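You operate a simulated robot arm through the tools that you are given. There is no shell and no other tool. Be economical: measure what you need, move in short steps, check, and stop when the job is done.

You are at the controls of a simulated two-armed robot. One attempt, no reset.

TASK
Unplug the blue pump, slacken the grey nut, lift the pump out.
Fine: the plug comes out first and stands by its socket; the pump stands in the teal tray. Set down upright: pump plug, blue pump.
Where things are to end (x, y in the base frame): pump plug within 60 mm of [380, 110].

Only the result counts: the job must be done as asked and must still hold three seconds after the hand-in. Knocking over, shifting, dropping, spilling or breaking anything else fails it.

THE ROBOT
Two 7-joint arms with two-finger parallel grippers on one trunk, hanging from a carriage that runs on a gantry, over the field with the corners [150, -2044], [150, 256], [-1130, 256], [-1130, -2044] (x, y) and turns from -5.288 to 6.72 rad about z. Base frame: it is fixed where the carriage stands at the start and does not move with it; the origin is on the floor, on the carriage's upright axis, x ahead of it, y to its left, z up. Readings come in mm, rad, newtons and seconds.
The left shoulder is at the start at [40, 173, 1481], the right one opposite. With the tool pointing down near the work surface each hand reaches from about 100 to 340 mm from the robot's upright axis, wherever it stands, measured 20 degrees to its own side. Places, roughly: blue valve [400, -300, 800]; drain valve [0, -700, 400]; grey nut [400, -600, 600]; pump bench [300, 200, 700]; pump plug (4x4x6 cm) [500, 200, 800]; pump socket [500, 200, 800]; selector knob [0, -300, 800]; tap handle [300, 400, 1200]; tray [100, 200, 700]; vent cap [400, -700, 700]; yellow valve [200, -100, 800]. Payload 3.43 kg a hand.
The tool frame of a hand sits at the grasp point between the pads (the TCP): z along the fingers, y along the line on which they close. The tips reach 30 mm beyond it. Largest opening 94 mm; finger width 28, thickness 10; the body of the gripper, 50 by 96 mm, starts 55 mm behind the TCP.
Orientation is that of the tool frame in the base frame, as a unit quaternion [w, x, y, z]. With the fingers straight down and closing along the base's y, the tool's x points along the base's -x, its y along +y and its z along -z.

THE INTERFACE
- The arms move only by the tool drive_tool. It takes "left_increments", "right_increments" or both (then of equal length, played together; a hand with none holds still); each is one flat list of numbers, 6 for each row, row after row: the shift along the tool's x, y, z in units of 40 mm (1.0 is 40 mm), then the turn, a rotation vector about the tool's x, y, z in units of 6 degrees (1.0 is 6 degrees). In form: [dx, dy, dz, ax, ay, az, dx, dy, dz, ax, ay, az, ...]. A call has 1 to 12 rows; each row shifts and turns the commanded pose from where the row before left it, along the tool's axes as they then stand. "left_hand" and "right_hand" are, for a hand that has rows, the opening, from 0 (shut) to 1 (fully open), set as the call begins (left out, the last holds). A call with a number of a shift or a turn outside -1 to 1 is refused whole. Rows are played at 5 a second. More than 50 mm and 0.15 rad between two rows, or a gripper value outside its range, and nothing of the call is played. A pose out of reach is approached as far as the arm can. The call stops where the force on the tool passes 40 N (or 10 N more than at its start, if that is more) or the arm is blocked; 0.2 s more then pass. The fingers move at their own pace (about 72 mm/s each) and stop on an object; they squeeze with about 21 N. The grip force told is the motor's: it shows also when the fingers shut on nothing. Time passes only in rows, and 0.2 s behind the last, so rows that do not move let the fingers close. It gives the time, the measured TCP pose, the force on the tool (base axes), the opening and the grip force at its end, in the units of the frame above (readings bear some noise), with the torque about the TCP (base axes, N m) and any sound that the robot's microphone picked up.
- Cameras (640 x 400 px; columns grow to the right, rows downward): "scene" is now at [223.7, -12.1, 1746.6]; the picture's right is [-0.15, -0.99, 0.00], its down [-0.92, 0.14, -0.36] and it looks along [0.36, -0.05, -0.93] (base axes); focal length 215 px, centre (320, 200). "left" rides on the left gripper at [76, -14, -103] in its tool frame; the picture's right is [0.18, 0.98, 0.00], its down [-0.75, 0.14, -0.64] and it looks along [-0.63, 0.12, 0.77] (tool axes); focal length 243 px, centre (320, 200). "right" rides on the right gripper at [76, 14, -103] in its tool frame; the picture's right is [-0.18, 0.98, 0.00], its down [-0.75, -0.14, -0.64] and it looks along [-0.63, -0.12, 0.77] (tool axes); focal length 243 px, centre (320, 200).
- capture(camera): a new picture of that camera. It takes no simulated time.
- lift_body(by): slides the trunk up (or, below 0, down) by that many mm; the arms and the scene camera ride with it, the base frame stays. It gives what a move gives, with no picture.
- roll_base(legs): drives the robot by 1 to 6 legs, each [ahead, left, turn to the left] in mm, mm and rad, along the robot's own axes; the way and the turn of a leg run together, so that a leg with both is an arc; at most 1500 mm and 3.142 rad a leg. The arms and the cameras ride along, it lands a little off, and it stops where it bumps. It keeps to its track: a leg is cut to what the track allows. It gives what a move gives.
- head_to(pan, tilt): turns the head with the scene camera to pan (to the left, within 1.501 rad either way) and tilt (down, from -0.506 to 1.204), counted from straight ahead of the robot. It gives what a move gives.
- point_at(camera, pixels): for up to 12 pixels [column, row] of the newest picture of that camera ("zoom" is the newest enlarged one), the place [x, y, z] in the base frame of the surface seen there, good to about 2 mm, but the place of the scene camera against the robot may be out by one fixed shift of up to 12 mm in any direction. It takes no simulated time.
- enlarge(camera, box): a new picture of the part [left, top, right, bottom] of that camera's present view, enlarged. It takes no simulated time.
- sign_off(): hands the job in; it is judged then, once.

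Keep the steps short. Do not move on a guess: measure, check each grasp and each placing, and mend mistakes. In all there are 80 turns and 78 pictures (those below and enlarged ones count). Leave the grippers open and the arms clear of the work at the hand-in unless told otherwise, and finish with a single line.

The tools are called after "Emit:" as name(argument=value, ...) on one line, values as JSON. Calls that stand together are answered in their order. drive_tool: Moves the arms, as the interface text tells. Its arguments: {"type":"object","properties":{"left_increments":{"type":"array"},"left_hand":{"type":"number"},"right_increments":{"type":"array"},"right_hand":{"type":"number"}},"required":[]} The other tools are called the same way: lift_body (by) slides the trunk up or down; roll_base (legs) drives the base; head_to (pan, tilt) turns the head that bears the scene camera; capture (camera) takes a picture; point_at (camera, pixels) gives the place of the surface under pixels of a picture; enlarge (camera, box) takes an enlarged picture of a part of a camera's view; sign_off () hands the job in.

At the start:

```text
time: 0.0
left_tcp_pos: [391.7, 1.1, 1013.6]
left_tool_rot: [0.0, 0.001, 1.0, 0.001]
left_ft_force: [0.4, 0.6, -0.3]
left_ft_torque: [0.01, -0.01, -0.02]
left_width: 93.9
left_gripper_force: 0.0
right_tcp_pos: [430.4, -366.8, 1070.0]
right_tool_rot: [0.077, 0.0, 0.997, -0.022]
right_ft_force: [128.1, -30.3, -247.7]
right_ft_torque: [-4.11, -9.81, -0.94]
right_width: 93.9
right_gripper_force: 0.0
trunk travel left (down, up): [-634.0, 147.0]
robot x, y, heading: [-2.6, 2.3, 0.007]
head pan, tilt: [-0.15, 1.201]
```

scene: 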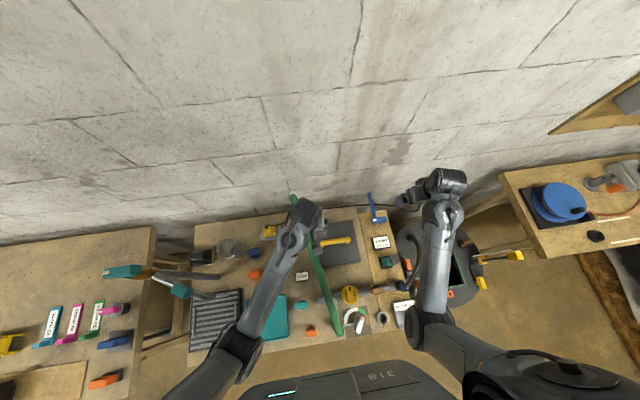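
right: 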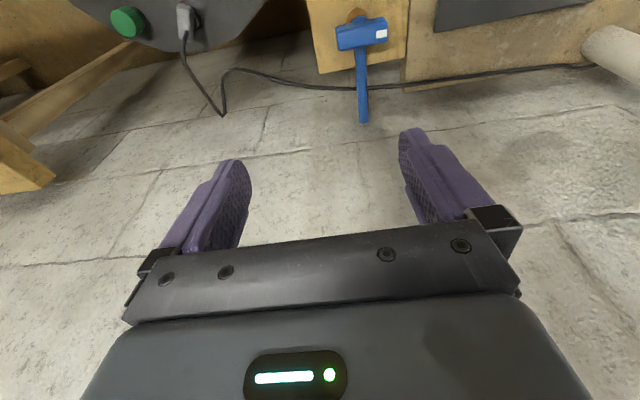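
left: 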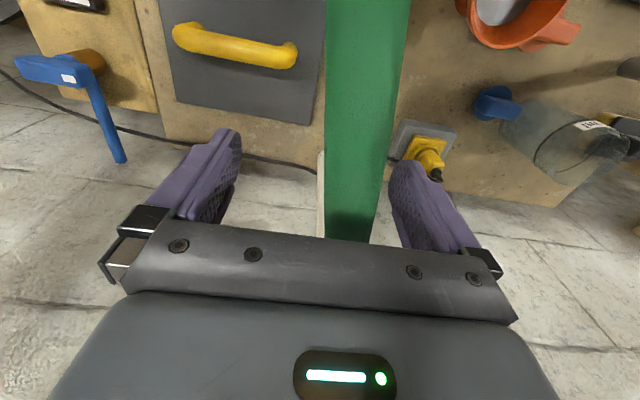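

The right hand reads a large force at rest, so I need to know why. I'll look closely at the bench first.

Emit:
enlarge(camera="scene", box=[180, 180, 400, 360])

Emit:
enlarge(camera="scene", box=[360, 150, 540, 320])

```text
2.22 times, centred on (290, 270) of scene
```

zoom: 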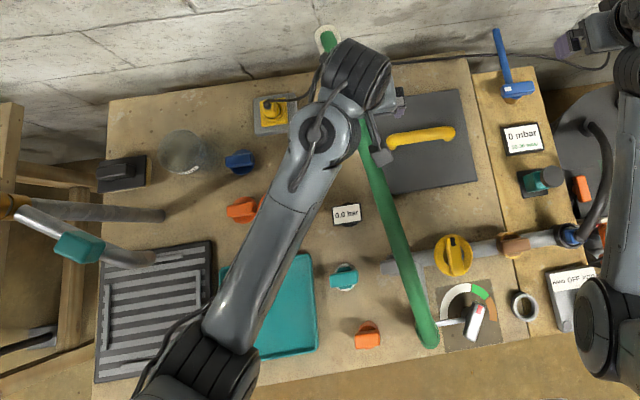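

```text
2.35 times, centred on (450, 235) of scene
```

zoom: 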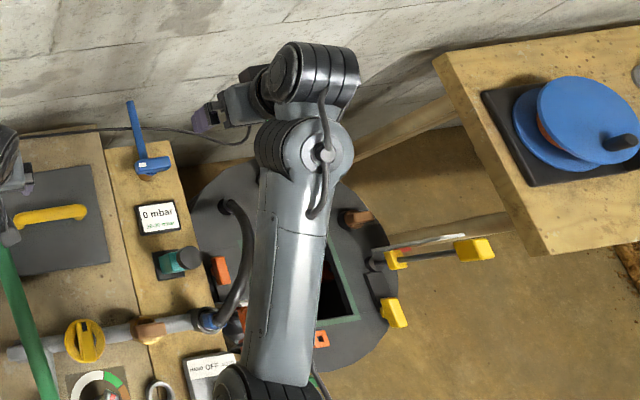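

The scene is crowded. I'll look at the labels and vessel on the right in more detail before moving anything.

Emit:
enlarge(camera="scene", box=[350, 185, 430, 260])

Emit:
enlarge(camera="scene", box=[330, 260, 430, 345])

Emit:
enlarge(camera="scene", box=[400, 210, 530, 330])

Emit:
enlarge(camera="scene", box=[190, 205, 310, 310])

Emit:
point_at(camera="scene", pixels=[[269, 231], [294, 196], [337, 330], [337, 241], [300, 305], [229, 248], [253, 253], [382, 242], [374, 216], [350, 294], [455, 270], [470, 280]])

```text
5.33 times, centred on (390, 222) of scene
```

zoom: 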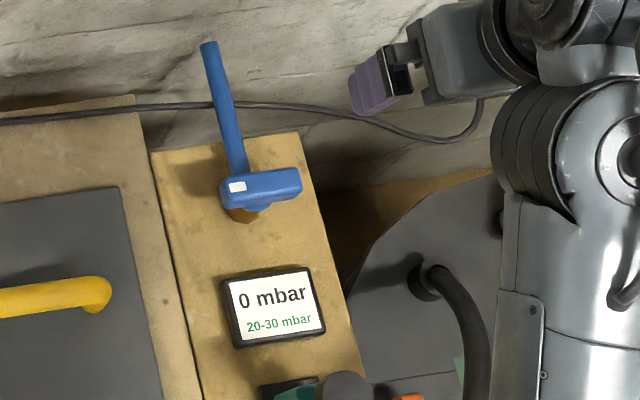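

```text
4.71 times, centred on (380, 302) of scene
```

zoom: 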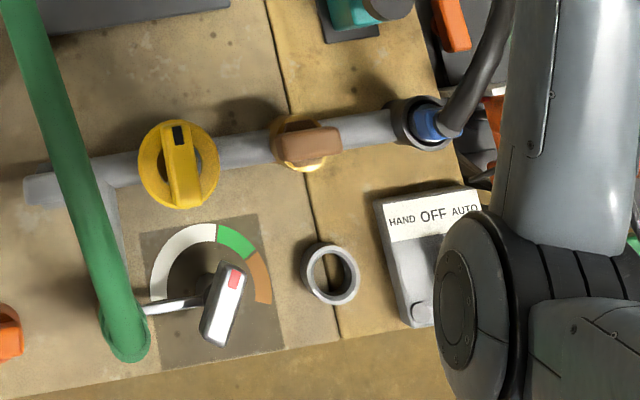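

```text
3.33 times, centred on (465, 270) of scene
```

zoom: 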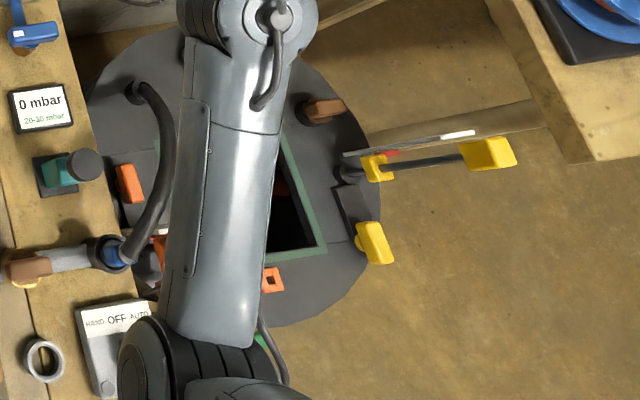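

```text
3.81 times, centred on (250, 258) of scene
```

zoom: 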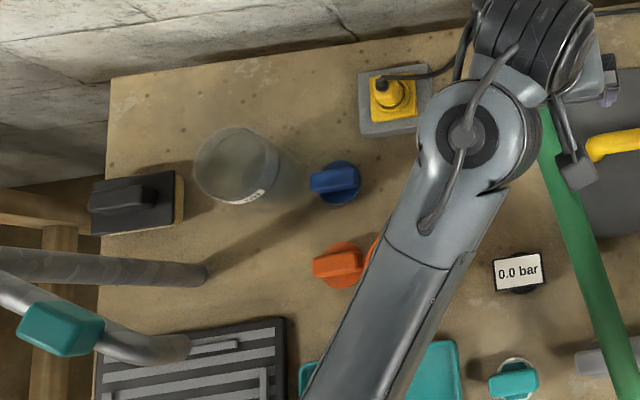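

```text
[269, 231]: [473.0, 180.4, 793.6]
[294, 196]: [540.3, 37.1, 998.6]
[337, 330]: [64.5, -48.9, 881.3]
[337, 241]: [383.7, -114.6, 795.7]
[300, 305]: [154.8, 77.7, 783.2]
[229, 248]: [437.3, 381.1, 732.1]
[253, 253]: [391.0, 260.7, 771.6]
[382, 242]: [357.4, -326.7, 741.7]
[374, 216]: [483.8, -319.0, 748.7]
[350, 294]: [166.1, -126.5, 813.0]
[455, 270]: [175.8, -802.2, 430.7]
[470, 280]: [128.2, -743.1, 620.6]
```

The green bar (541,37,999)→(64,-49,881) runs just under the left fingertips. I'll raise both hands slightly, straight up, and read the right hand's force.

Emit:
drive_tool(left_increments=[0, 0, -1, 0, 0, 0, 0, 0, -1, 0, 0, 0], right_increments=[0, 0, -0.5, 0, 0, 0, 0, 0, -0.5, 0, 0, 0])

```text
time: 0.6
left_tcp_pos: [388.6, 4.8, 1087.2]
left_tool_rot: [0.0, 0.0, 1.0, -0.001]
left_ft_force: [0.1, 1.7, -0.1]
left_ft_torque: [-0.02, 0.0, 0.0]
left_width: 93.7
left_gripper_force: 0.1
left hand out of reach, approached as far as the arm can: row 2
right_tcp_pos: [444.9, -371.9, 1114.2]
right_tool_rot: [0.131, 0.003, 0.991, -0.039]
right_ft_force: [162.1, -13.5, -233.5]
right_ft_torque: [-6.58, -8.98, -4.06]
right_width: 94.1
right_gripper_force: 0.1
trunk travel left (down, up): [-634.0, 147.0]
robot x, y, heading: [-0.8, 2.0, 0.003]
head pan, tilt: [-0.15, 1.201]
```

The right hand's pull grew as it rose and its tool is tilting. I'll look at what it touches.

Emit:
capture(camera="right")

Emit:
enlarge(camera="scene", box=[370, 140, 500, 250])

Emit:
point_at(camera="scene", pixels=[[445, 172], [460, 180], [465, 160], [400, 160], [430, 180], [480, 185], [440, 195], [445, 225], [420, 185], [440, 300], [500, 360], [400, 180]])

```text
68 pictures are left
```

right: 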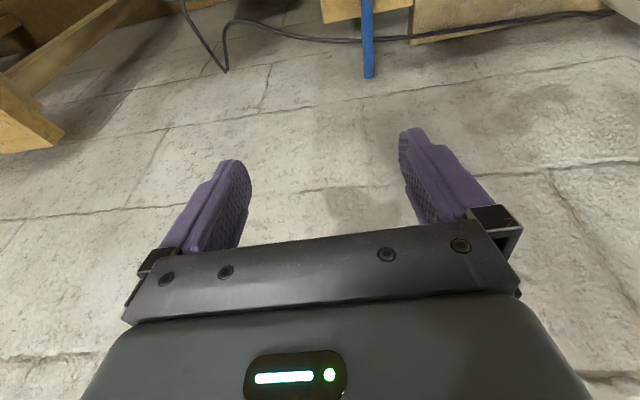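

```text
3.64 times, centred on (435, 195) of scene
```

zoom: 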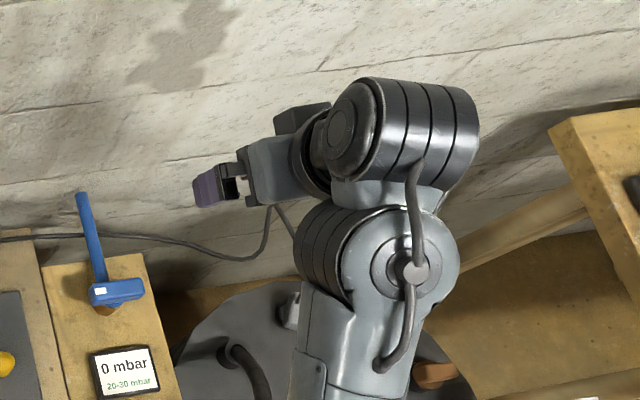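

```text
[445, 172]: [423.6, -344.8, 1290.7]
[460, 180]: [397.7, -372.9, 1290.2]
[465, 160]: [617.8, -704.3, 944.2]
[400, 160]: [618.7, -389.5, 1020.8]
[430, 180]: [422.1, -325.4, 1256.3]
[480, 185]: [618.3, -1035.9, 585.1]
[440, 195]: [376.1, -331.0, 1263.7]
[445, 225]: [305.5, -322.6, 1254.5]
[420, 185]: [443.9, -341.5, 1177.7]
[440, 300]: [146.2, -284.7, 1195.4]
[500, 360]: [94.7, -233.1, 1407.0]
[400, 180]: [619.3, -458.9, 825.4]
```

Nothing touches the gripper itself (wall at x=618), and the arm is nearly stretched out. I'll bring the right hand back toward the robot by 80 mm and compare forces.

Emit:
drive_tool(right_increments=[0.7, 0, 0, 0, 0, 0, 0.7, 0, 0, 0, 0, 0, 0.7, 0, 0, 0, 0, 0])

```text
time: 0.9
left_tcp_pos: [388.6, 4.8, 1087.8]
left_tool_rot: [0.0, 0.0, 1.0, -0.001]
left_ft_force: [0.7, -0.7, 1.2]
left_ft_torque: [0.03, -0.04, 0.01]
left_width: 94.0
left_gripper_force: 0.0
right_tcp_pos: [432.9, -373.1, 1111.7]
right_tool_rot: [0.137, 0.009, 0.99, -0.04]
right_ft_force: [77.4, -24.1, -98.0]
right_ft_torque: [-1.0, -2.96, -0.04]
right_width: 94.1
right_gripper_force: 0.1
trunk travel left (down, up): [-634.0, 147.0]
robot x, y, heading: [-0.8, -0.6, -0.002]
head pan, tilt: [-0.15, 1.201]
stopped in row 1 (right hand): the force on the tool passed its limit at 299 N (the readings are from after the stop); the commanded pose is now the measured one
```

Force dropped because the commanded pose reset; something pushes the hand forward and down – probably its own forearm. I'll move it forward/down, away from that, in small steps.

Emit:
drive_tool(right_increments=[0, 0, 0.4, 0, 0, 0, 0, 0, 0.4, 0, 0, 0, 0, 0, 0.4, 0, 0, 0])

Emit:
head_to(pan=-0.9, tilt=0.9)

Emit:
capture(camera="scene")

```text
time: 1.8
left_tcp_pos: [389.7, 3.9, 1088.2]
left_tool_rot: [0.0, 0.0, 1.0, 0.0]
left_ft_force: [-0.1, -1.1, 0.0]
left_ft_torque: [-0.01, -0.01, -0.02]
left_width: 93.8
left_gripper_force: 0.2
right_tcp_pos: [442.6, -374.5, 1065.8]
right_tool_rot: [0.13, 0.008, 0.991, -0.038]
right_ft_force: [-0.9, 1.0, -0.7]
right_ft_torque: [0.0, -0.02, 0.0]
right_width: 94.3
right_gripper_force: 0.2
trunk travel left (down, up): [-634.0, 147.0]
robot x, y, heading: [0.8, 2.7, 0.003]
head pan, tilt: [-0.15, 1.201]
```

```text
time: 2.9
left_tcp_pos: [389.1, 3.7, 1087.4]
left_tool_rot: [0.001, -0.001, 1.0, -0.001]
left_ft_force: [-0.1, 0.2, -0.1]
left_ft_torque: [-0.01, 0.0, 0.0]
left_width: 94.0
left_gripper_force: 0.1
right_tcp_pos: [442.7, -375.3, 1064.6]
right_tool_rot: [0.129, 0.008, 0.991, -0.038]
right_ft_force: [0.9, -0.7, 0.4]
right_ft_torque: [-0.02, 0.03, -0.01]
right_width: 93.9
right_gripper_force: 0.1
trunk travel left (down, up): [-634.0, 147.0]
robot x, y, heading: [3.6, -0.8, 0.002]
head pan, tilt: [-0.901, 0.901]
```

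```text
66 pictures are left
```

scene: 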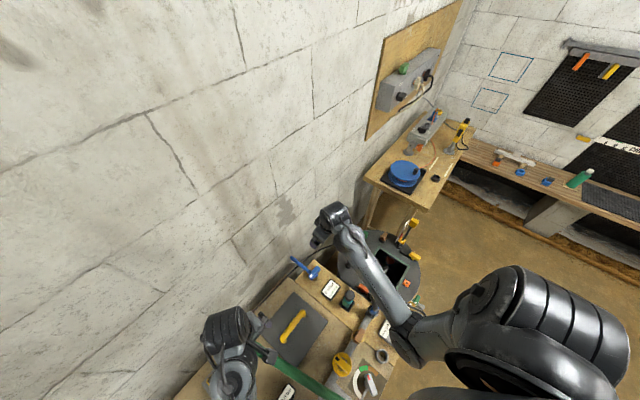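

Right hand is free now (force ~0). I'll raise the trunk and back the robot up to see the whole bench unobstructed.

Emit:
lift_body(by=140)

Emit:
roll_base(legs=[[-550, 0, 0]])

Emit:
head_to(pan=-0.1, tilt=0.75)

Emit:
capture(camera="scene")

```text
time: 4.5
left_tcp_pos: [389.4, 5.0, 1227.1]
left_tool_rot: [0.001, -0.001, 1.0, -0.001]
left_ft_force: [0.4, 0.5, 0.8]
left_ft_torque: [-0.01, 0.0, 0.03]
left_width: 93.8
left_gripper_force: 0.1
right_tcp_pos: [441.4, -374.6, 1204.2]
right_tool_rot: [0.13, 0.008, 0.991, -0.037]
right_ft_force: [-0.6, 0.6, -0.2]
right_ft_torque: [0.0, 0.0, 0.01]
right_width: 94.1
right_gripper_force: 0.1
trunk travel left (down, up): [-774.0, 7.0]
robot x, y, heading: [2.1, -2.9, -0.001]
head pan, tilt: [-0.901, 0.901]
```

```text
time: 7.7
left_tcp_pos: [-166.0, 4.7, 1228.4]
left_tool_rot: [0.001, -0.004, 1.0, -0.001]
left_ft_force: [-0.8, 0.3, 0.4]
left_ft_torque: [0.02, 0.01, 0.02]
left_width: 94.0
left_gripper_force: 0.1
right_tcp_pos: [-110.2, -374.7, 1205.7]
right_tool_rot: [0.13, 0.004, 0.991, -0.037]
right_ft_force: [-0.6, 0.3, 0.8]
right_ft_torque: [0.03, -0.01, 0.03]
right_width: 93.8
right_gripper_force: 0.0
trunk travel left (down, up): [-774.0, 7.0]
robot x, y, heading: [-552.3, -3.6, 0.01]
head pan, tilt: [-0.901, 0.901]
```

```text
time: 8.8
left_tcp_pos: [-165.9, 5.3, 1227.8]
left_tool_rot: [0.0, -0.005, 1.0, -0.001]
left_ft_force: [0.7, 0.1, 0.1]
left_ft_torque: [0.01, -0.03, -0.05]
left_width: 93.8
left_gripper_force: 0.0
right_tcp_pos: [-109.7, -373.4, 1204.5]
right_tool_rot: [0.13, 0.004, 0.991, -0.037]
right_ft_force: [0.0, -0.9, 0.3]
right_ft_torque: [0.0, 0.02, -0.01]
right_width: 94.1
right_gripper_force: 0.1
trunk travel left (down, up): [-774.0, 7.0]
robot x, y, heading: [-555.6, -4.1, 0.01]
head pan, tilt: [-0.099, 0.75]
```

```text
65 pictures are left
```

scene: 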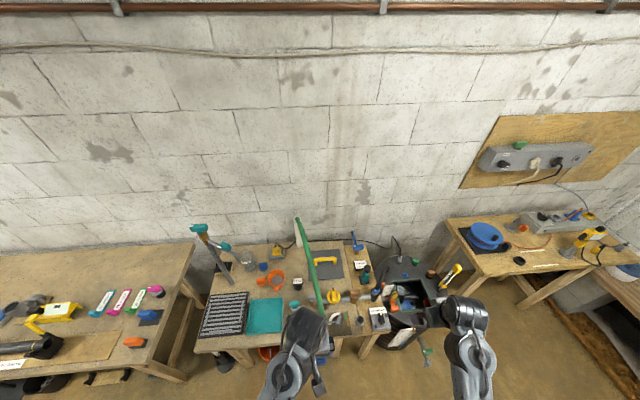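

Much clearer. I'll enlarge the bench, the vessel, and the left part.

Emit:
enlarge(camera="scene", box=[360, 225, 480, 360])

Emit:
enlarge(camera="scene", box=[185, 215, 310, 335])

Emit:
enlarge(camera="scene", box=[285, 215, 400, 335])

```text
2.96 times, centred on (420, 292) of scene
```

zoom: 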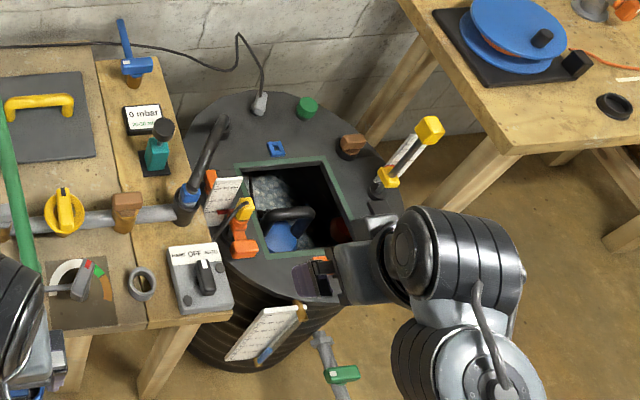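

```text
3.33 times, centred on (248, 275) of scene
```

zoom: 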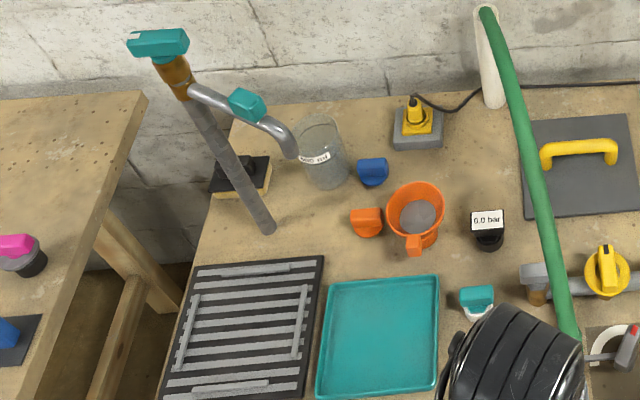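

```text
3.33 times, centred on (342, 275) of scene
```

zoom: 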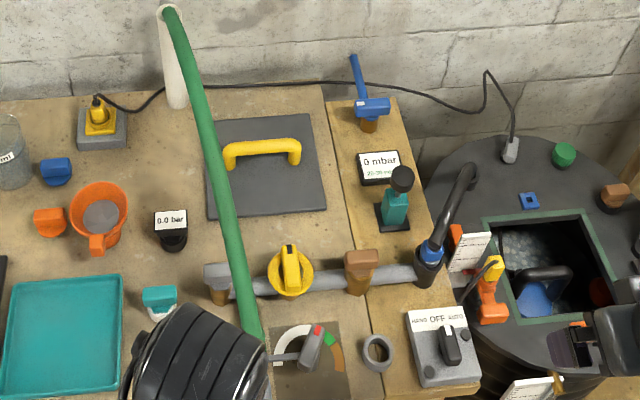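

I see the tank with the hatch, a blue thing with a black handle inside, and a grey gland where the cable enters. I'll measure these.

Emit:
enlarge(camera="scene", box=[370, 225, 450, 315])

Emit:
point_at(camera="scene", pixels=[[401, 260], [394, 289], [420, 261], [412, 275], [380, 292], [400, 306], [397, 300], [408, 300], [433, 292], [402, 245], [415, 302], [425, 288]])

```text
4.44 times, centred on (410, 270) of scene
```

zoom: 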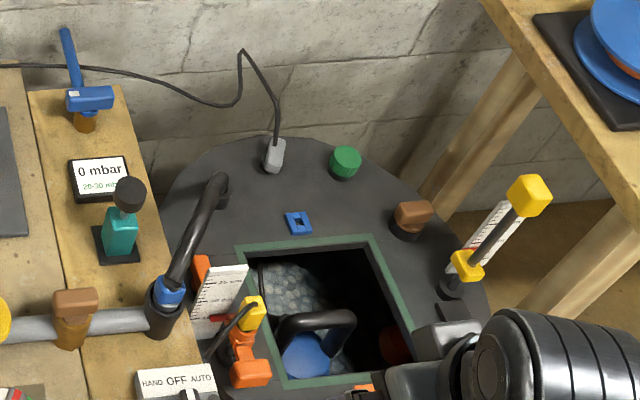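

```text
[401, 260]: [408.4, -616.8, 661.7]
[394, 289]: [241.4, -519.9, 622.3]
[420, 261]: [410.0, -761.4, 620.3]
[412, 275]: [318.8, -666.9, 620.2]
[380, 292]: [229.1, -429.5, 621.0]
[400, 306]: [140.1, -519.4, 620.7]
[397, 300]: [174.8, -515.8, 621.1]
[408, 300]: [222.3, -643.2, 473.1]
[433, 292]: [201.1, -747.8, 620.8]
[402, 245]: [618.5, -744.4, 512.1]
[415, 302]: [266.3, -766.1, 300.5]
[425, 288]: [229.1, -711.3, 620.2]
```

The cable gland at (408,-617,662) is the grey nut; the pump's black handle is in the hatch near pixel (409,297). The selector shows OFF. First I straighten the right hand (tilted ~15°), lower and pull it toward the robot in free space behind the bench.

Emit:
drive_tool(right_increments=[0, 0, 1, 0, 0, 0, 0, 0, 1, 0, 0, 0, 0.3, 0, 0.8, -0.18, 0.62, 0, 0.5, 0, 0.5, -0.18, 0.62, 0, 0.8, 0, 0, -0.18, 0.62, 0, 0.8, 0, 0, -0.18, 0.62, 0, 0.8, 0, 0, 0, 0, 0])

Emit:
capture(camera="scene")

```text
time: 10.4
left_tcp_pos: [-166.3, 5.5, 1227.3]
left_tool_rot: [0.0, -0.005, 1.0, -0.001]
left_ft_force: [0.1, -0.6, 0.6]
left_ft_torque: [0.0, 0.0, 0.01]
left_width: 93.8
left_gripper_force: 0.1
right_tcp_pos: [-205.7, -384.0, 1062.5]
right_tool_rot: [0.0, 0.004, 1.0, 0.001]
right_ft_force: [0.4, 0.3, 0.5]
right_ft_torque: [0.05, 0.03, -0.01]
right_width: 94.0
right_gripper_force: 0.1
trunk travel left (down, up): [-774.0, 7.0]
robot x, y, heading: [-557.0, -2.5, 0.009]
head pan, tilt: [-0.099, 0.75]
```

```text
60 pictures are left
```

scene: 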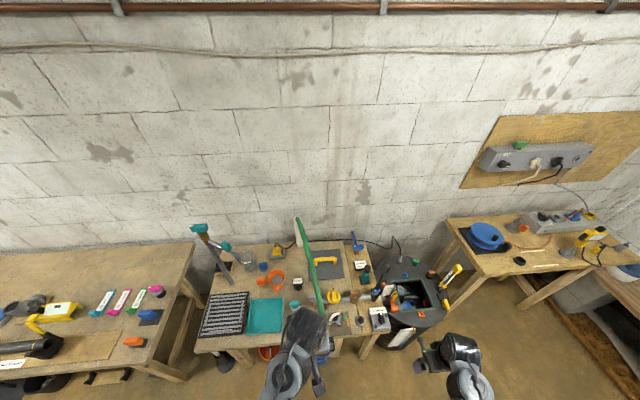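

Right hand is level and free. Now I measure the socket, plug, tray, cup, green bar and hatch from this clear view.

Emit:
enlarge(camera="scene", box=[375, 240, 460, 325])

Emit:
point_at(camera="scene", pixels=[[277, 250], [271, 257], [275, 268], [272, 277], [249, 300], [281, 300], [247, 331], [280, 331], [264, 315], [298, 222], [318, 295], [308, 255]])

Emit:
point_at(camera="scene", pixels=[[296, 250], [290, 262], [264, 266], [264, 282], [244, 257], [297, 286], [300, 240], [296, 300], [303, 235], [224, 245], [200, 228], [325, 330]])

```text
4.71 times, centred on (418, 282) of scene
```

zoom: 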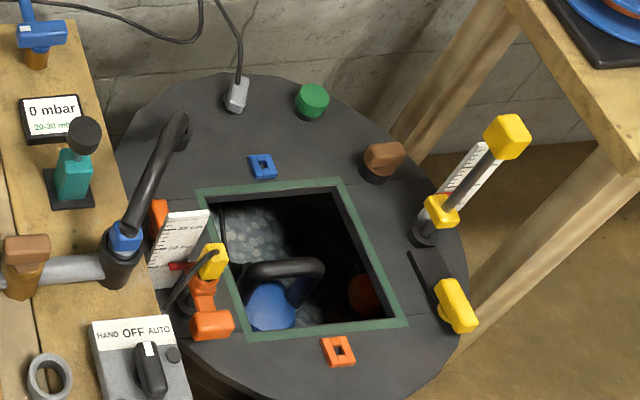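

```text
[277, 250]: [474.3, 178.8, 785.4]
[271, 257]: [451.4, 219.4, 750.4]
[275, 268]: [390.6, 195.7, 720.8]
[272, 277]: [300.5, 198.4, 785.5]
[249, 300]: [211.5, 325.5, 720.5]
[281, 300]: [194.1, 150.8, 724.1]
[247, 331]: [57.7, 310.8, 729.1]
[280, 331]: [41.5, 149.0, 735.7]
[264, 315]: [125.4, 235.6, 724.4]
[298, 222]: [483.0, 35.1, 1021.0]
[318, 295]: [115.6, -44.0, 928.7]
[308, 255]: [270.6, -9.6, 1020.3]
```

```text
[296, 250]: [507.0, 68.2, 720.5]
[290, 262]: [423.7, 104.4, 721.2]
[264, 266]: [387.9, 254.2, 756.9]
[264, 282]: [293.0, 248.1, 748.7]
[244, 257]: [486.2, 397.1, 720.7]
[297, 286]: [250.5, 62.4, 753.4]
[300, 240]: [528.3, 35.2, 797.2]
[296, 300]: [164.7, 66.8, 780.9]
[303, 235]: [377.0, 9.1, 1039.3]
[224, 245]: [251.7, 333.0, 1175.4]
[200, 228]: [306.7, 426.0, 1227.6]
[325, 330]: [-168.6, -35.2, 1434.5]
```

Bench is at z≈720, tray centred about (125,235), the green bar at z≈1020–1040 over y≈-45…35. Tap pipe stands near (252–307,333–426). I need the left arm's own shape to avoid tap and bar, so I look down at it.

Emit:
head_to(pan=0.3, tilt=1.2)

Emit:
capture(camera="scene")

Emit:
capture(camera="left")

```text
time: 11.3
left_tcp_pos: [-165.7, 5.1, 1228.1]
left_tool_rot: [0.001, -0.004, 1.0, -0.001]
left_ft_force: [0.4, 0.4, 0.0]
left_ft_torque: [-0.03, -0.01, -0.02]
left_width: 94.1
left_gripper_force: 0.0
right_tcp_pos: [-204.0, -384.0, 1063.0]
right_tool_rot: [0.0, 0.003, 1.0, 0.002]
right_ft_force: [0.0, -0.1, 0.4]
right_ft_torque: [0.0, 0.01, 0.01]
right_width: 93.9
right_gripper_force: 0.1
trunk travel left (down, up): [-774.0, 7.0]
robot x, y, heading: [-553.8, -0.5, 0.011]
head pan, tilt: [0.3, 1.201]
```

```text
58 pictures are left
```

scene: 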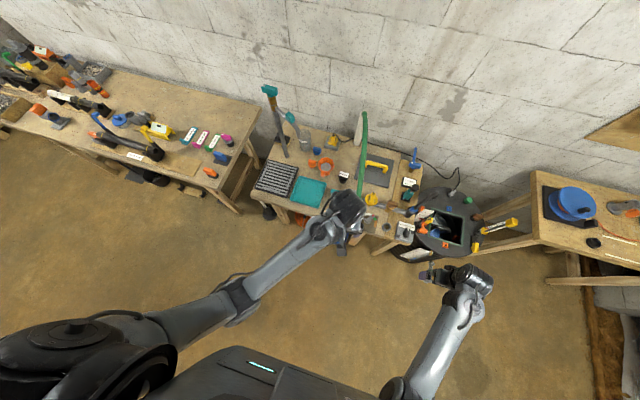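

```text
57 pictures are left
```

left: 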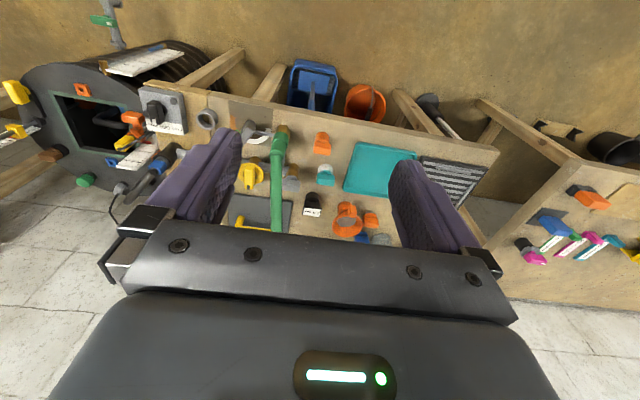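

Emit:
point_at(camera="scene", pixels=[[80, 340], [150, 325], [190, 315], [240, 298], [265, 272], [315, 235], [345, 210], [410, 390], [435, 355], [465, 300], [470, 275], [363, 125]])

```text
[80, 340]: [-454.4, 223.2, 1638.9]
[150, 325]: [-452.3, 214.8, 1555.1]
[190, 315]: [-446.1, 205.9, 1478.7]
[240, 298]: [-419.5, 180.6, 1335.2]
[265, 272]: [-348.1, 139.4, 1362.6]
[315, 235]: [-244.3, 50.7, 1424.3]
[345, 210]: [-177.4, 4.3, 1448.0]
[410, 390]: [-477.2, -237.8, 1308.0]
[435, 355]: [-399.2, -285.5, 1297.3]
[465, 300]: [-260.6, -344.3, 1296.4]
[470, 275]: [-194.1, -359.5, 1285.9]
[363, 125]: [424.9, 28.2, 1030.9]
```

Upper arm ≈300 mm, forearm ≈310 mm, wrist 220 mm above the TCP. I'll set the left hand to (324,118) relative to the robot, pull the right hand back 120 mm, both in free space here.

Emit:
drive_tool(left_increments=[0.5, 0.9, 0, 0, 0, 0, 0.5, 0.9, 0, 0, 0, 0, 0.5, 0.9, 0, 0, 0, 0], right_increments=[1, 0, 0, 0, 0, 0, 1, 0, 0, 0, 0, 0, 1, 0, 0, 0, 0, 0])

Emit:
roll_base(legs=[[0, 64, 0], [703, 0, -0.01]])

Emit:
head_to(pan=0.4, tilt=1.1)

Emit:
capture(camera="scene")

Emit:
capture(camera="left")

```text
time: 12.1
left_tcp_pos: [-230.9, 119.3, 1215.2]
left_tool_rot: [0.001, -0.004, 1.0, -0.001]
left_ft_force: [-0.4, -0.5, 0.3]
left_ft_torque: [-0.02, 0.01, 0.01]
left_width: 94.1
left_gripper_force: 0.0
left hand out of reach, approached as far as the arm can: row 1
right_tcp_pos: [-316.2, -400.5, 1073.1]
right_tool_rot: [0.007, 0.001, 1.0, -0.016]
right_ft_force: [0.3, -1.0, 0.3]
right_ft_torque: [0.04, 0.02, 0.0]
right_width: 94.1
right_gripper_force: 0.0
trunk travel left (down, up): [-774.0, 7.0]
robot x, y, heading: [-555.6, -0.1, 0.01]
head pan, tilt: [0.3, 1.201]
```

```text
time: 16.6
left_tcp_pos: [472.3, 185.4, 1215.2]
left_tool_rot: [0.0, -0.001, 1.0, -0.001]
left_ft_force: [0.1, 0.0, -0.1]
left_ft_torque: [0.02, -0.01, -0.01]
left_width: 94.1
left_gripper_force: 0.1
right_tcp_pos: [377.5, -331.0, 1069.0]
right_tool_rot: [0.0, 0.001, 1.0, -0.014]
right_ft_force: [0.7, -0.1, -0.7]
right_ft_torque: [0.04, -0.01, 0.01]
right_width: 93.8
right_gripper_force: 0.0
trunk travel left (down, up): [-774.0, 7.0]
robot x, y, heading: [146.1, 69.6, 0.005]
head pan, tilt: [0.3, 1.201]
```

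```text
time: 17.3
left_tcp_pos: [472.3, 185.7, 1213.8]
left_tool_rot: [0.001, -0.001, 1.0, 0.0]
left_ft_force: [0.1, 0.1, 0.0]
left_ft_torque: [0.0, -0.01, -0.01]
left_width: 93.9
left_gripper_force: 0.1
right_tcp_pos: [377.5, -332.1, 1070.5]
right_tool_rot: [0.001, 0.002, 1.0, -0.018]
right_ft_force: [0.4, -0.5, 0.4]
right_ft_torque: [-0.03, -0.01, -0.01]
right_width: 93.9
right_gripper_force: 0.0
trunk travel left (down, up): [-774.0, 7.0]
robot x, y, heading: [147.5, 65.8, -0.001]
head pan, tilt: [0.4, 1.1]
```

```text
56 pictures are left
```

scene: 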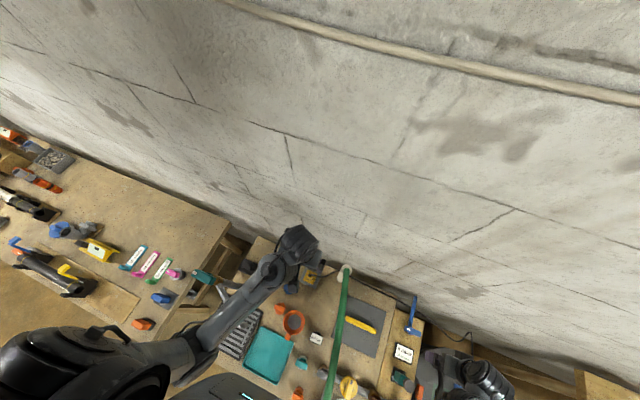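

```text
55 pictures are left
```

left: 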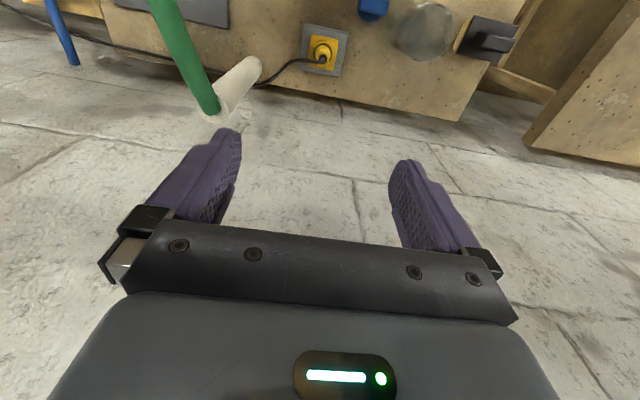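

The left camera sees the plug at (322,50). I'll zoom and measure it with that camera.

Emit:
enlarge(camera="left", box=[280, 10, 370, 90])

Emit:
point_at(camera="left", pixels=[[322, 44], [322, 51], [312, 50], [333, 50], [323, 63], [305, 30], [347, 70], [245, 70], [425, 30], [300, 100], [373, 8], [330, 60]])

Emit:
point_at(camera="scene", pixels=[[195, 345], [210, 320], [265, 278], [295, 245], [205, 277], [222, 293], [345, 270], [230, 290], [215, 285], [170, 360], [190, 275], [330, 380]])

```text
5.00 times, centred on (325, 50) of left
```

zoom: 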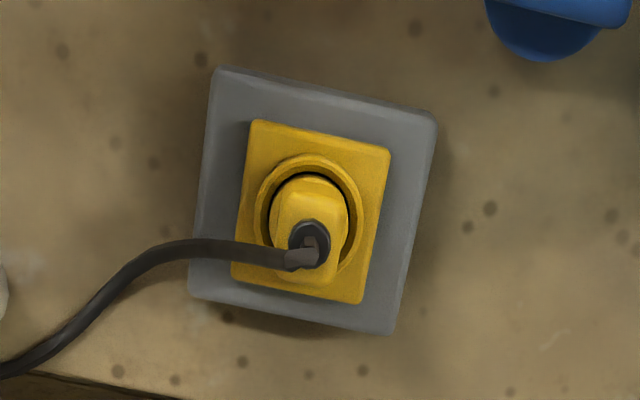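

```text
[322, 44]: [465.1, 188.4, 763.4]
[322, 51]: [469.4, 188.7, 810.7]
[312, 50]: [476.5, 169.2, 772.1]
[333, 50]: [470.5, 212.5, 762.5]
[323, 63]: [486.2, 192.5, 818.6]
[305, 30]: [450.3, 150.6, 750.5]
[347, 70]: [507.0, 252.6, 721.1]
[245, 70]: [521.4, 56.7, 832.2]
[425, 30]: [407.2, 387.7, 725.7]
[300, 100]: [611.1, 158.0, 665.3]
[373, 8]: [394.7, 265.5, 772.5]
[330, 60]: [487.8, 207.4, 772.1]
```

```text
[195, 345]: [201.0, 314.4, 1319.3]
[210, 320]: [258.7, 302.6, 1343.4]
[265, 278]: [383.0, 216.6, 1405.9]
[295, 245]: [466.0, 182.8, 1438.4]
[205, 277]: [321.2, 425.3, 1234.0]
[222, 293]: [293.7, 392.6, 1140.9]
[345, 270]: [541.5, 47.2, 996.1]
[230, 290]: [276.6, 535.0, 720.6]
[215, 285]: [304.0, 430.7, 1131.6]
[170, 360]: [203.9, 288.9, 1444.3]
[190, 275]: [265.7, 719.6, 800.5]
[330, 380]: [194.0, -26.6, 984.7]
```

Emit:
point_at(camera="zoom", pixels=[[258, 124], [385, 150], [360, 297], [237, 270], [310, 190], [285, 225], [342, 225], [300, 270], [325, 275], [262, 200], [355, 200], [312, 232]])

```text
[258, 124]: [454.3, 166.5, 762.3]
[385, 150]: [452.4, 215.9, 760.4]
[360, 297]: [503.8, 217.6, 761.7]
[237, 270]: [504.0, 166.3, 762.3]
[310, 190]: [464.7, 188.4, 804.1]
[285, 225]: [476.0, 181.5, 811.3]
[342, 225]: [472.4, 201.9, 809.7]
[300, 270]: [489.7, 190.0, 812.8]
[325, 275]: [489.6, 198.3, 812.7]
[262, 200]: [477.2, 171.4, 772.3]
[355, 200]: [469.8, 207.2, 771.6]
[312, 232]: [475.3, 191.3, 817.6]
```

Plate (socket) centre is about (478,191), aligned with the axes; plug top z≈812, body about 25 mm wide, cord leaves toward −y. I'll turn the left tool 90° so the fingers close along x and leave the cord free.

Emit:
drive_tool(left_increments=[0, 0, 0, 0, 0, 1, 0, 0, 0, 0, 0, 1, 0, 0, 0, 0, 0, 1, 0, 0, 0, 0, 0, 1, 0, 0, 0, 0, 0, 1, 0, 0, 0, 0, 0, 1, 0, 0, 0, 0, 0, 1, 0, 0, 0, 0, 0, 1, 0, 0, 0, 0, 0, 1, 0, 0, 0, 0, 0, 1, 0, 0, 0, 0, 0, 1, 0, 0, 0, 0, 0, 1])

Emit:
drive_tool(left_increments=[0, 0, 0, 0, 0, 1, 0, 0, 0, 0, 0, 1, 0, 0, 0, 0, 0, 1, 0, 0, 0, 0, 0, 0])

Emit:
lift_body(by=-140)

Emit:
capture(camera="left")

Emit:
capture(camera="scene")

```text
time: 17.7
left_tcp_pos: [472.7, 184.9, 1215.0]
left_tool_rot: [0.002, 0.028, 1.0, -0.002]
left_ft_force: [-1.4, -16.8, -11.8]
left_ft_torque: [2.03, -1.22, 1.42]
left_width: 94.1
left_gripper_force: 0.0
right_tcp_pos: [378.6, -332.8, 1069.3]
right_tool_rot: [0.001, 0.002, 1.0, -0.017]
right_ft_force: [0.1, -0.3, 0.4]
right_ft_torque: [0.03, 0.02, 0.03]
right_width: 94.0
right_gripper_force: 0.1
trunk travel left (down, up): [-774.0, 7.0]
robot x, y, heading: [147.1, 68.0, -0.001]
head pan, tilt: [0.4, 1.1]
stopped in row 2 (left hand): the force on the tool passed its limit at 107 N (the readings are from after the stop); the commanded pose is now the measured one
```

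```text
time: 18.0
left_tcp_pos: [473.2, 185.4, 1215.1]
left_tool_rot: [0.003, 0.027, 1.0, -0.003]
left_ft_force: [-0.8, -10.9, -8.0]
left_ft_torque: [1.4, -0.88, 1.01]
left_width: 93.9
left_gripper_force: 0.0
right_tcp_pos: [378.2, -333.7, 1069.2]
right_tool_rot: [0.002, 0.002, 1.0, -0.018]
right_ft_force: [0.0, -0.6, 0.0]
right_ft_torque: [-0.02, 0.02, 0.03]
right_width: 94.1
right_gripper_force: 0.1
trunk travel left (down, up): [-774.0, 7.0]
robot x, y, heading: [148.5, 64.8, 0.005]
head pan, tilt: [0.4, 1.1]
stopped in row 1 (left hand): the force on the tool passed its limit at 81 N (the readings are from after the stop); the commanded pose is now the measured one
```

```text
time: 19.7
left_tcp_pos: [463.0, 170.8, 1080.5]
left_tool_rot: [0.002, 0.029, 1.0, -0.013]
left_ft_force: [-4.8, -25.1, -14.6]
left_ft_torque: [3.21, -1.86, 2.31]
left_width: 94.0
left_gripper_force: 0.1
right_tcp_pos: [369.4, -344.2, 934.9]
right_tool_rot: [-0.002, 0.001, 1.0, -0.021]
right_ft_force: [-0.8, -0.5, 0.3]
right_ft_torque: [0.01, -0.02, -0.02]
right_width: 93.7
right_gripper_force: 0.1
trunk travel left (down, up): [-634.0, 147.0]
robot x, y, heading: [147.9, 61.0, -0.002]
head pan, tilt: [0.4, 1.1]
```

```text
53 pictures are left
```

left: 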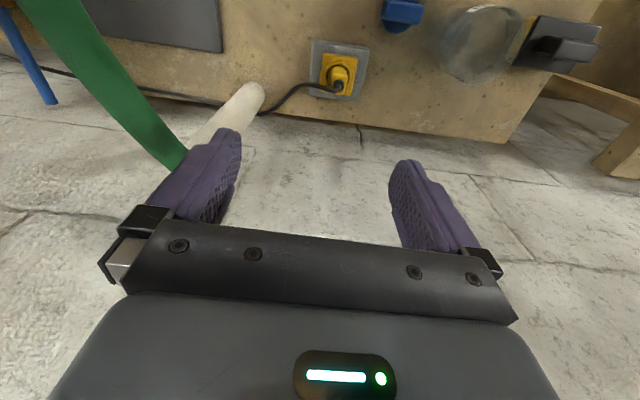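

```text
52 pictures are left
```

scene: 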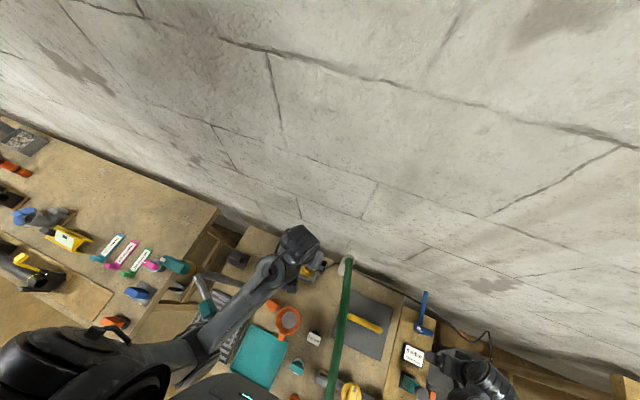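

Folding the wrist close to the forearm blocks the turn. I'll lower the hand 160 mm first (bar stays >60 mm away), moving back to y≈188.

Emit:
drive_tool(left_increments=[0, 0.2, 1, 0, 0, 0, 0, 0.2, 1, 0, 0, 0, 0, 0, 1, 0, 0, 0, 0, 0, 1, 0, 0, 0])

Emit:
drive_tool(left_increments=[0, 0, 0, 0, 0, 1, 0, 0, 0, 0, 0, 1, 0, 0, 0, 0, 0, 1, 0, 0, 0, 0, 0, 1, 0, 0, 0, 0, 0, 1, 0, 0, 0, 0, 0, 1, 0, 0, 0, 0, 0, 1, 0, 0, 0, 0, 0, 1, 0, 0, 0, 0, 0, 1, 0, 0, 0, 0, 0, 1, 0, 0, 0, 0, 0, 1, 0, 0, 0, 0, 0, 1])

```text
time: 20.7
left_tcp_pos: [449.4, 200.1, 916.6]
left_tool_rot: [-0.008, 0.027, 1.0, -0.006]
left_ft_force: [1.5, -0.9, 1.1]
left_ft_torque: [0.11, 0.07, -0.03]
left_width: 93.8
left_gripper_force: 0.1
right_tcp_pos: [360.4, -333.3, 936.2]
right_tool_rot: [-0.006, 0.001, 1.0, -0.018]
right_ft_force: [1.4, 0.2, 0.7]
right_ft_torque: [-0.06, 0.08, 0.0]
right_width: 94.0
right_gripper_force: 0.1
trunk travel left (down, up): [-634.0, 147.0]
robot x, y, heading: [145.6, 62.9, -0.003]
head pan, tilt: [0.4, 1.1]
```

```text
time: 23.5
left_tcp_pos: [438.3, 194.8, 910.9]
left_tool_rot: [-0.008, 0.608, 0.793, -0.016]
left_ft_force: [0.4, 0.5, -0.5]
left_ft_torque: [-0.01, 0.03, 0.02]
left_width: 93.8
left_gripper_force: 0.0
right_tcp_pos: [360.6, -335.7, 932.6]
right_tool_rot: [-0.006, -0.002, 1.0, -0.017]
right_ft_force: [-0.1, -0.9, 0.2]
right_ft_torque: [0.01, -0.09, 0.01]
right_width: 94.2
right_gripper_force: 0.0
trunk travel left (down, up): [-634.0, 147.0]
robot x, y, heading: [141.6, 62.8, 0.003]
head pan, tilt: [0.4, 1.1]
stopped in row 12 (left hand): the arm was blocked; the commanded pose is now the measured one
```

The tool turned ~75°, then hit a joint limit; this is enough for the near-round plug. I look with the left camera for alignment.

Emit:
capture(camera="left")

```text
51 pictures are left
```

left: 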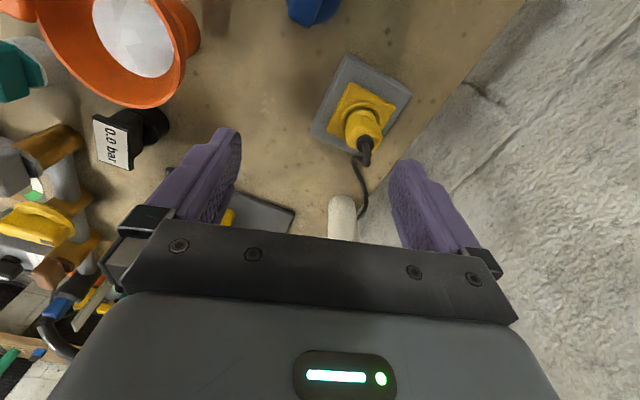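

Emit:
enlarge(camera="left", box=[300, 50, 420, 230])

Emit:
point_at(camera="left", pixels=[[362, 112], [346, 125], [382, 125], [364, 140], [352, 118], [375, 118], [340, 110], [393, 108], [135, 35], [100, 90], [130, 140], [165, 60]])

```text
2.22 times, centred on (360, 140) of left
```

zoom: 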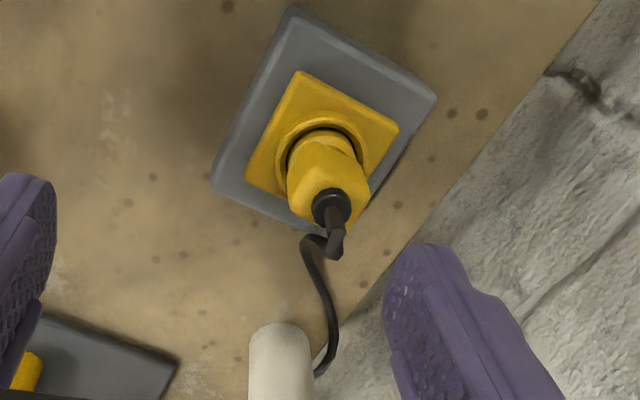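

```text
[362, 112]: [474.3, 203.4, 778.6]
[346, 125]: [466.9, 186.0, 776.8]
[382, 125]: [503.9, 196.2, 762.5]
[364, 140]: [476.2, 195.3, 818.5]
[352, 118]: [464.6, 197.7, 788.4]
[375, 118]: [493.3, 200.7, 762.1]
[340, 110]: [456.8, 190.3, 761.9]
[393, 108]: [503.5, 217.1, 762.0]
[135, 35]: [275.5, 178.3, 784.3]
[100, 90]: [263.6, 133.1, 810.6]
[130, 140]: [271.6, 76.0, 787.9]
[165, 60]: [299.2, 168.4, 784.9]
```

Plug centre ≈(478,191), top ≈813. I'll nudge the base forward and centre the hand above the plug at z≈870.

Emit:
roll_base(legs=[[10, 0, 0]])

Emit:
drive_tool(left_increments=[-0.15, 0.35, 0.3, 0, 0, 0, -0.15, 0.35, 0.3, 0, 0, 0, 0, 0, 0.4, 0, 0, 0], left_hand=1)

Emit:
capture(camera="left")

```text
time: 24.2
left_tcp_pos: [434.3, 195.3, 907.3]
left_tool_rot: [-0.013, 0.61, 0.792, -0.019]
left_ft_force: [-0.7, 0.1, -0.2]
left_ft_torque: [0.02, -0.01, -0.05]
left_width: 94.0
left_gripper_force: 0.1
right_tcp_pos: [357.3, -334.2, 931.1]
right_tool_rot: [-0.008, 0.0, 1.0, -0.018]
right_ft_force: [0.4, 0.4, 0.2]
right_ft_torque: [0.03, 0.01, -0.01]
right_width: 93.7
right_gripper_force: 0.1
trunk travel left (down, up): [-634.0, 147.0]
robot x, y, heading: [142.6, 64.0, 0.005]
head pan, tilt: [0.4, 1.1]
```

```text
time: 25.2
left_tcp_pos: [414.9, 169.5, 864.8]
left_tool_rot: [-0.023, 0.605, 0.795, -0.046]
left_ft_force: [-0.1, 0.2, -0.4]
left_ft_torque: [0.0, 0.04, 0.03]
left_width: 93.9
left_gripper_force: 0.1
right_tcp_pos: [348.5, -339.5, 937.2]
right_tool_rot: [-0.011, -0.006, 1.0, -0.018]
right_ft_force: [-1.2, -0.6, 0.5]
right_ft_torque: [0.1, -0.08, 0.01]
right_width: 94.1
right_gripper_force: 0.1
trunk travel left (down, up): [-634.0, 147.0]
robot x, y, heading: [142.1, 60.1, 0.017]
head pan, tilt: [0.4, 1.1]
stopped in row 3 (left hand): the arm was blocked; the commanded pose is now the measured one
```

```text
49 pictures are left
```

left: 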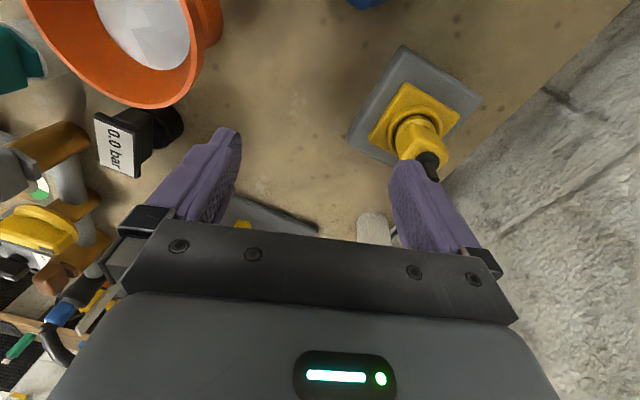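

The base refused to advance and the arm is "blocked" while the whole robot yields: something of the left arm touches. I check with the scene camera.

Emit:
head_to(pan=0.6, tilt=1.15)

Emit:
capture(camera="scene")

Emit:
enlarge(camera="scene", box=[170, 200, 400, 345])

```text
time: 25.9
left_tcp_pos: [410.7, 169.2, 860.2]
left_tool_rot: [-0.025, 0.605, 0.794, -0.05]
left_ft_force: [-1.3, 0.2, -0.8]
left_ft_torque: [-0.02, 0.03, -0.03]
left_width: 93.8
left_gripper_force: 0.0
right_tcp_pos: [345.2, -338.8, 936.0]
right_tool_rot: [-0.013, -0.003, 1.0, -0.018]
right_ft_force: [-0.4, -0.4, -0.3]
right_ft_torque: [-0.02, 0.0, -0.02]
right_width: 93.9
right_gripper_force: 0.0
trunk travel left (down, up): [-634.0, 147.0]
robot x, y, heading: [143.4, 63.6, 0.009]
head pan, tilt: [0.6, 1.15]
```

```text
48 pictures are left
```

scene: 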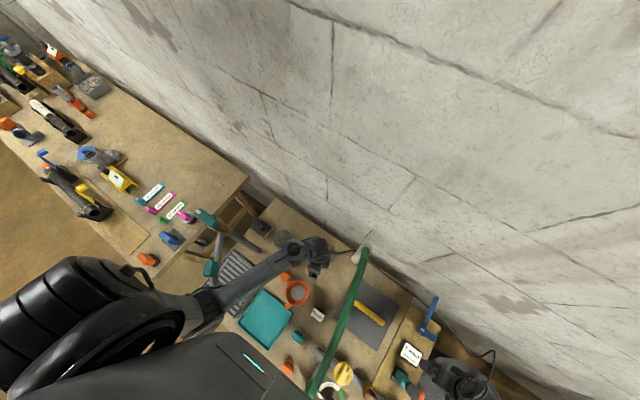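

```text
2.76 times, centred on (285, 272) of scene
```

zoom: 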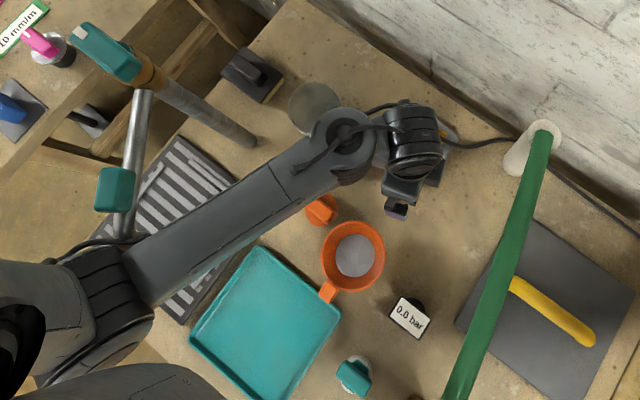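

The left elbow is leaning on the tap's spout. I back off right away: base right 45 mm and back a little, then raise the trunk 30 mm so the arm is straighter with the elbow in.

Emit:
roll_base(legs=[[-25, -45, 0]])

Emit:
lift_body(by=30)

Emit:
enlarge(camera="scene", box=[170, 200, 400, 345])

```text
time: 26.9
left_tcp_pos: [436.9, 134.9, 860.9]
left_tool_rot: [-0.012, 0.607, 0.794, -0.029]
left_ft_force: [0.3, -0.6, -0.5]
left_ft_torque: [0.03, -0.02, 0.0]
left_width: 94.1
left_gripper_force: 0.0
right_tcp_pos: [355.3, -380.3, 929.3]
right_tool_rot: [0.001, -0.003, 1.0, -0.018]
right_ft_force: [-0.5, 0.2, 0.0]
right_ft_torque: [0.04, -0.01, 0.02]
right_width: 94.2
right_gripper_force: 0.1
trunk travel left (down, up): [-634.0, 147.0]
robot x, y, heading: [120.8, 17.4, 0.005]
head pan, tilt: [0.6, 1.15]
```

```text
time: 27.6
left_tcp_pos: [437.0, 136.6, 890.7]
left_tool_rot: [-0.011, 0.607, 0.794, -0.029]
left_ft_force: [0.5, 0.2, 0.6]
left_ft_torque: [-0.06, 0.02, 0.01]
left_width: 94.1
left_gripper_force: 0.0
right_tcp_pos: [354.6, -379.3, 960.3]
right_tool_rot: [0.0, -0.002, 1.0, -0.017]
right_ft_force: [-0.3, 0.0, -1.2]
right_ft_torque: [0.01, -0.01, 0.0]
right_width: 94.0
right_gripper_force: 0.0
trunk travel left (down, up): [-664.0, 117.0]
robot x, y, heading: [120.6, 19.2, 0.007]
head pan, tilt: [0.6, 1.15]
```

```text
2.76 times, centred on (285, 272) of scene
```

zoom: 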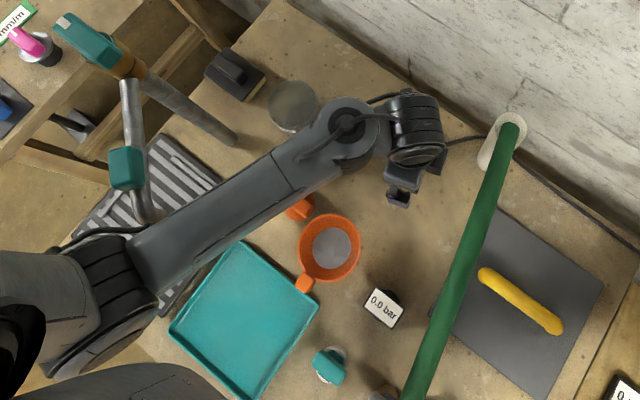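

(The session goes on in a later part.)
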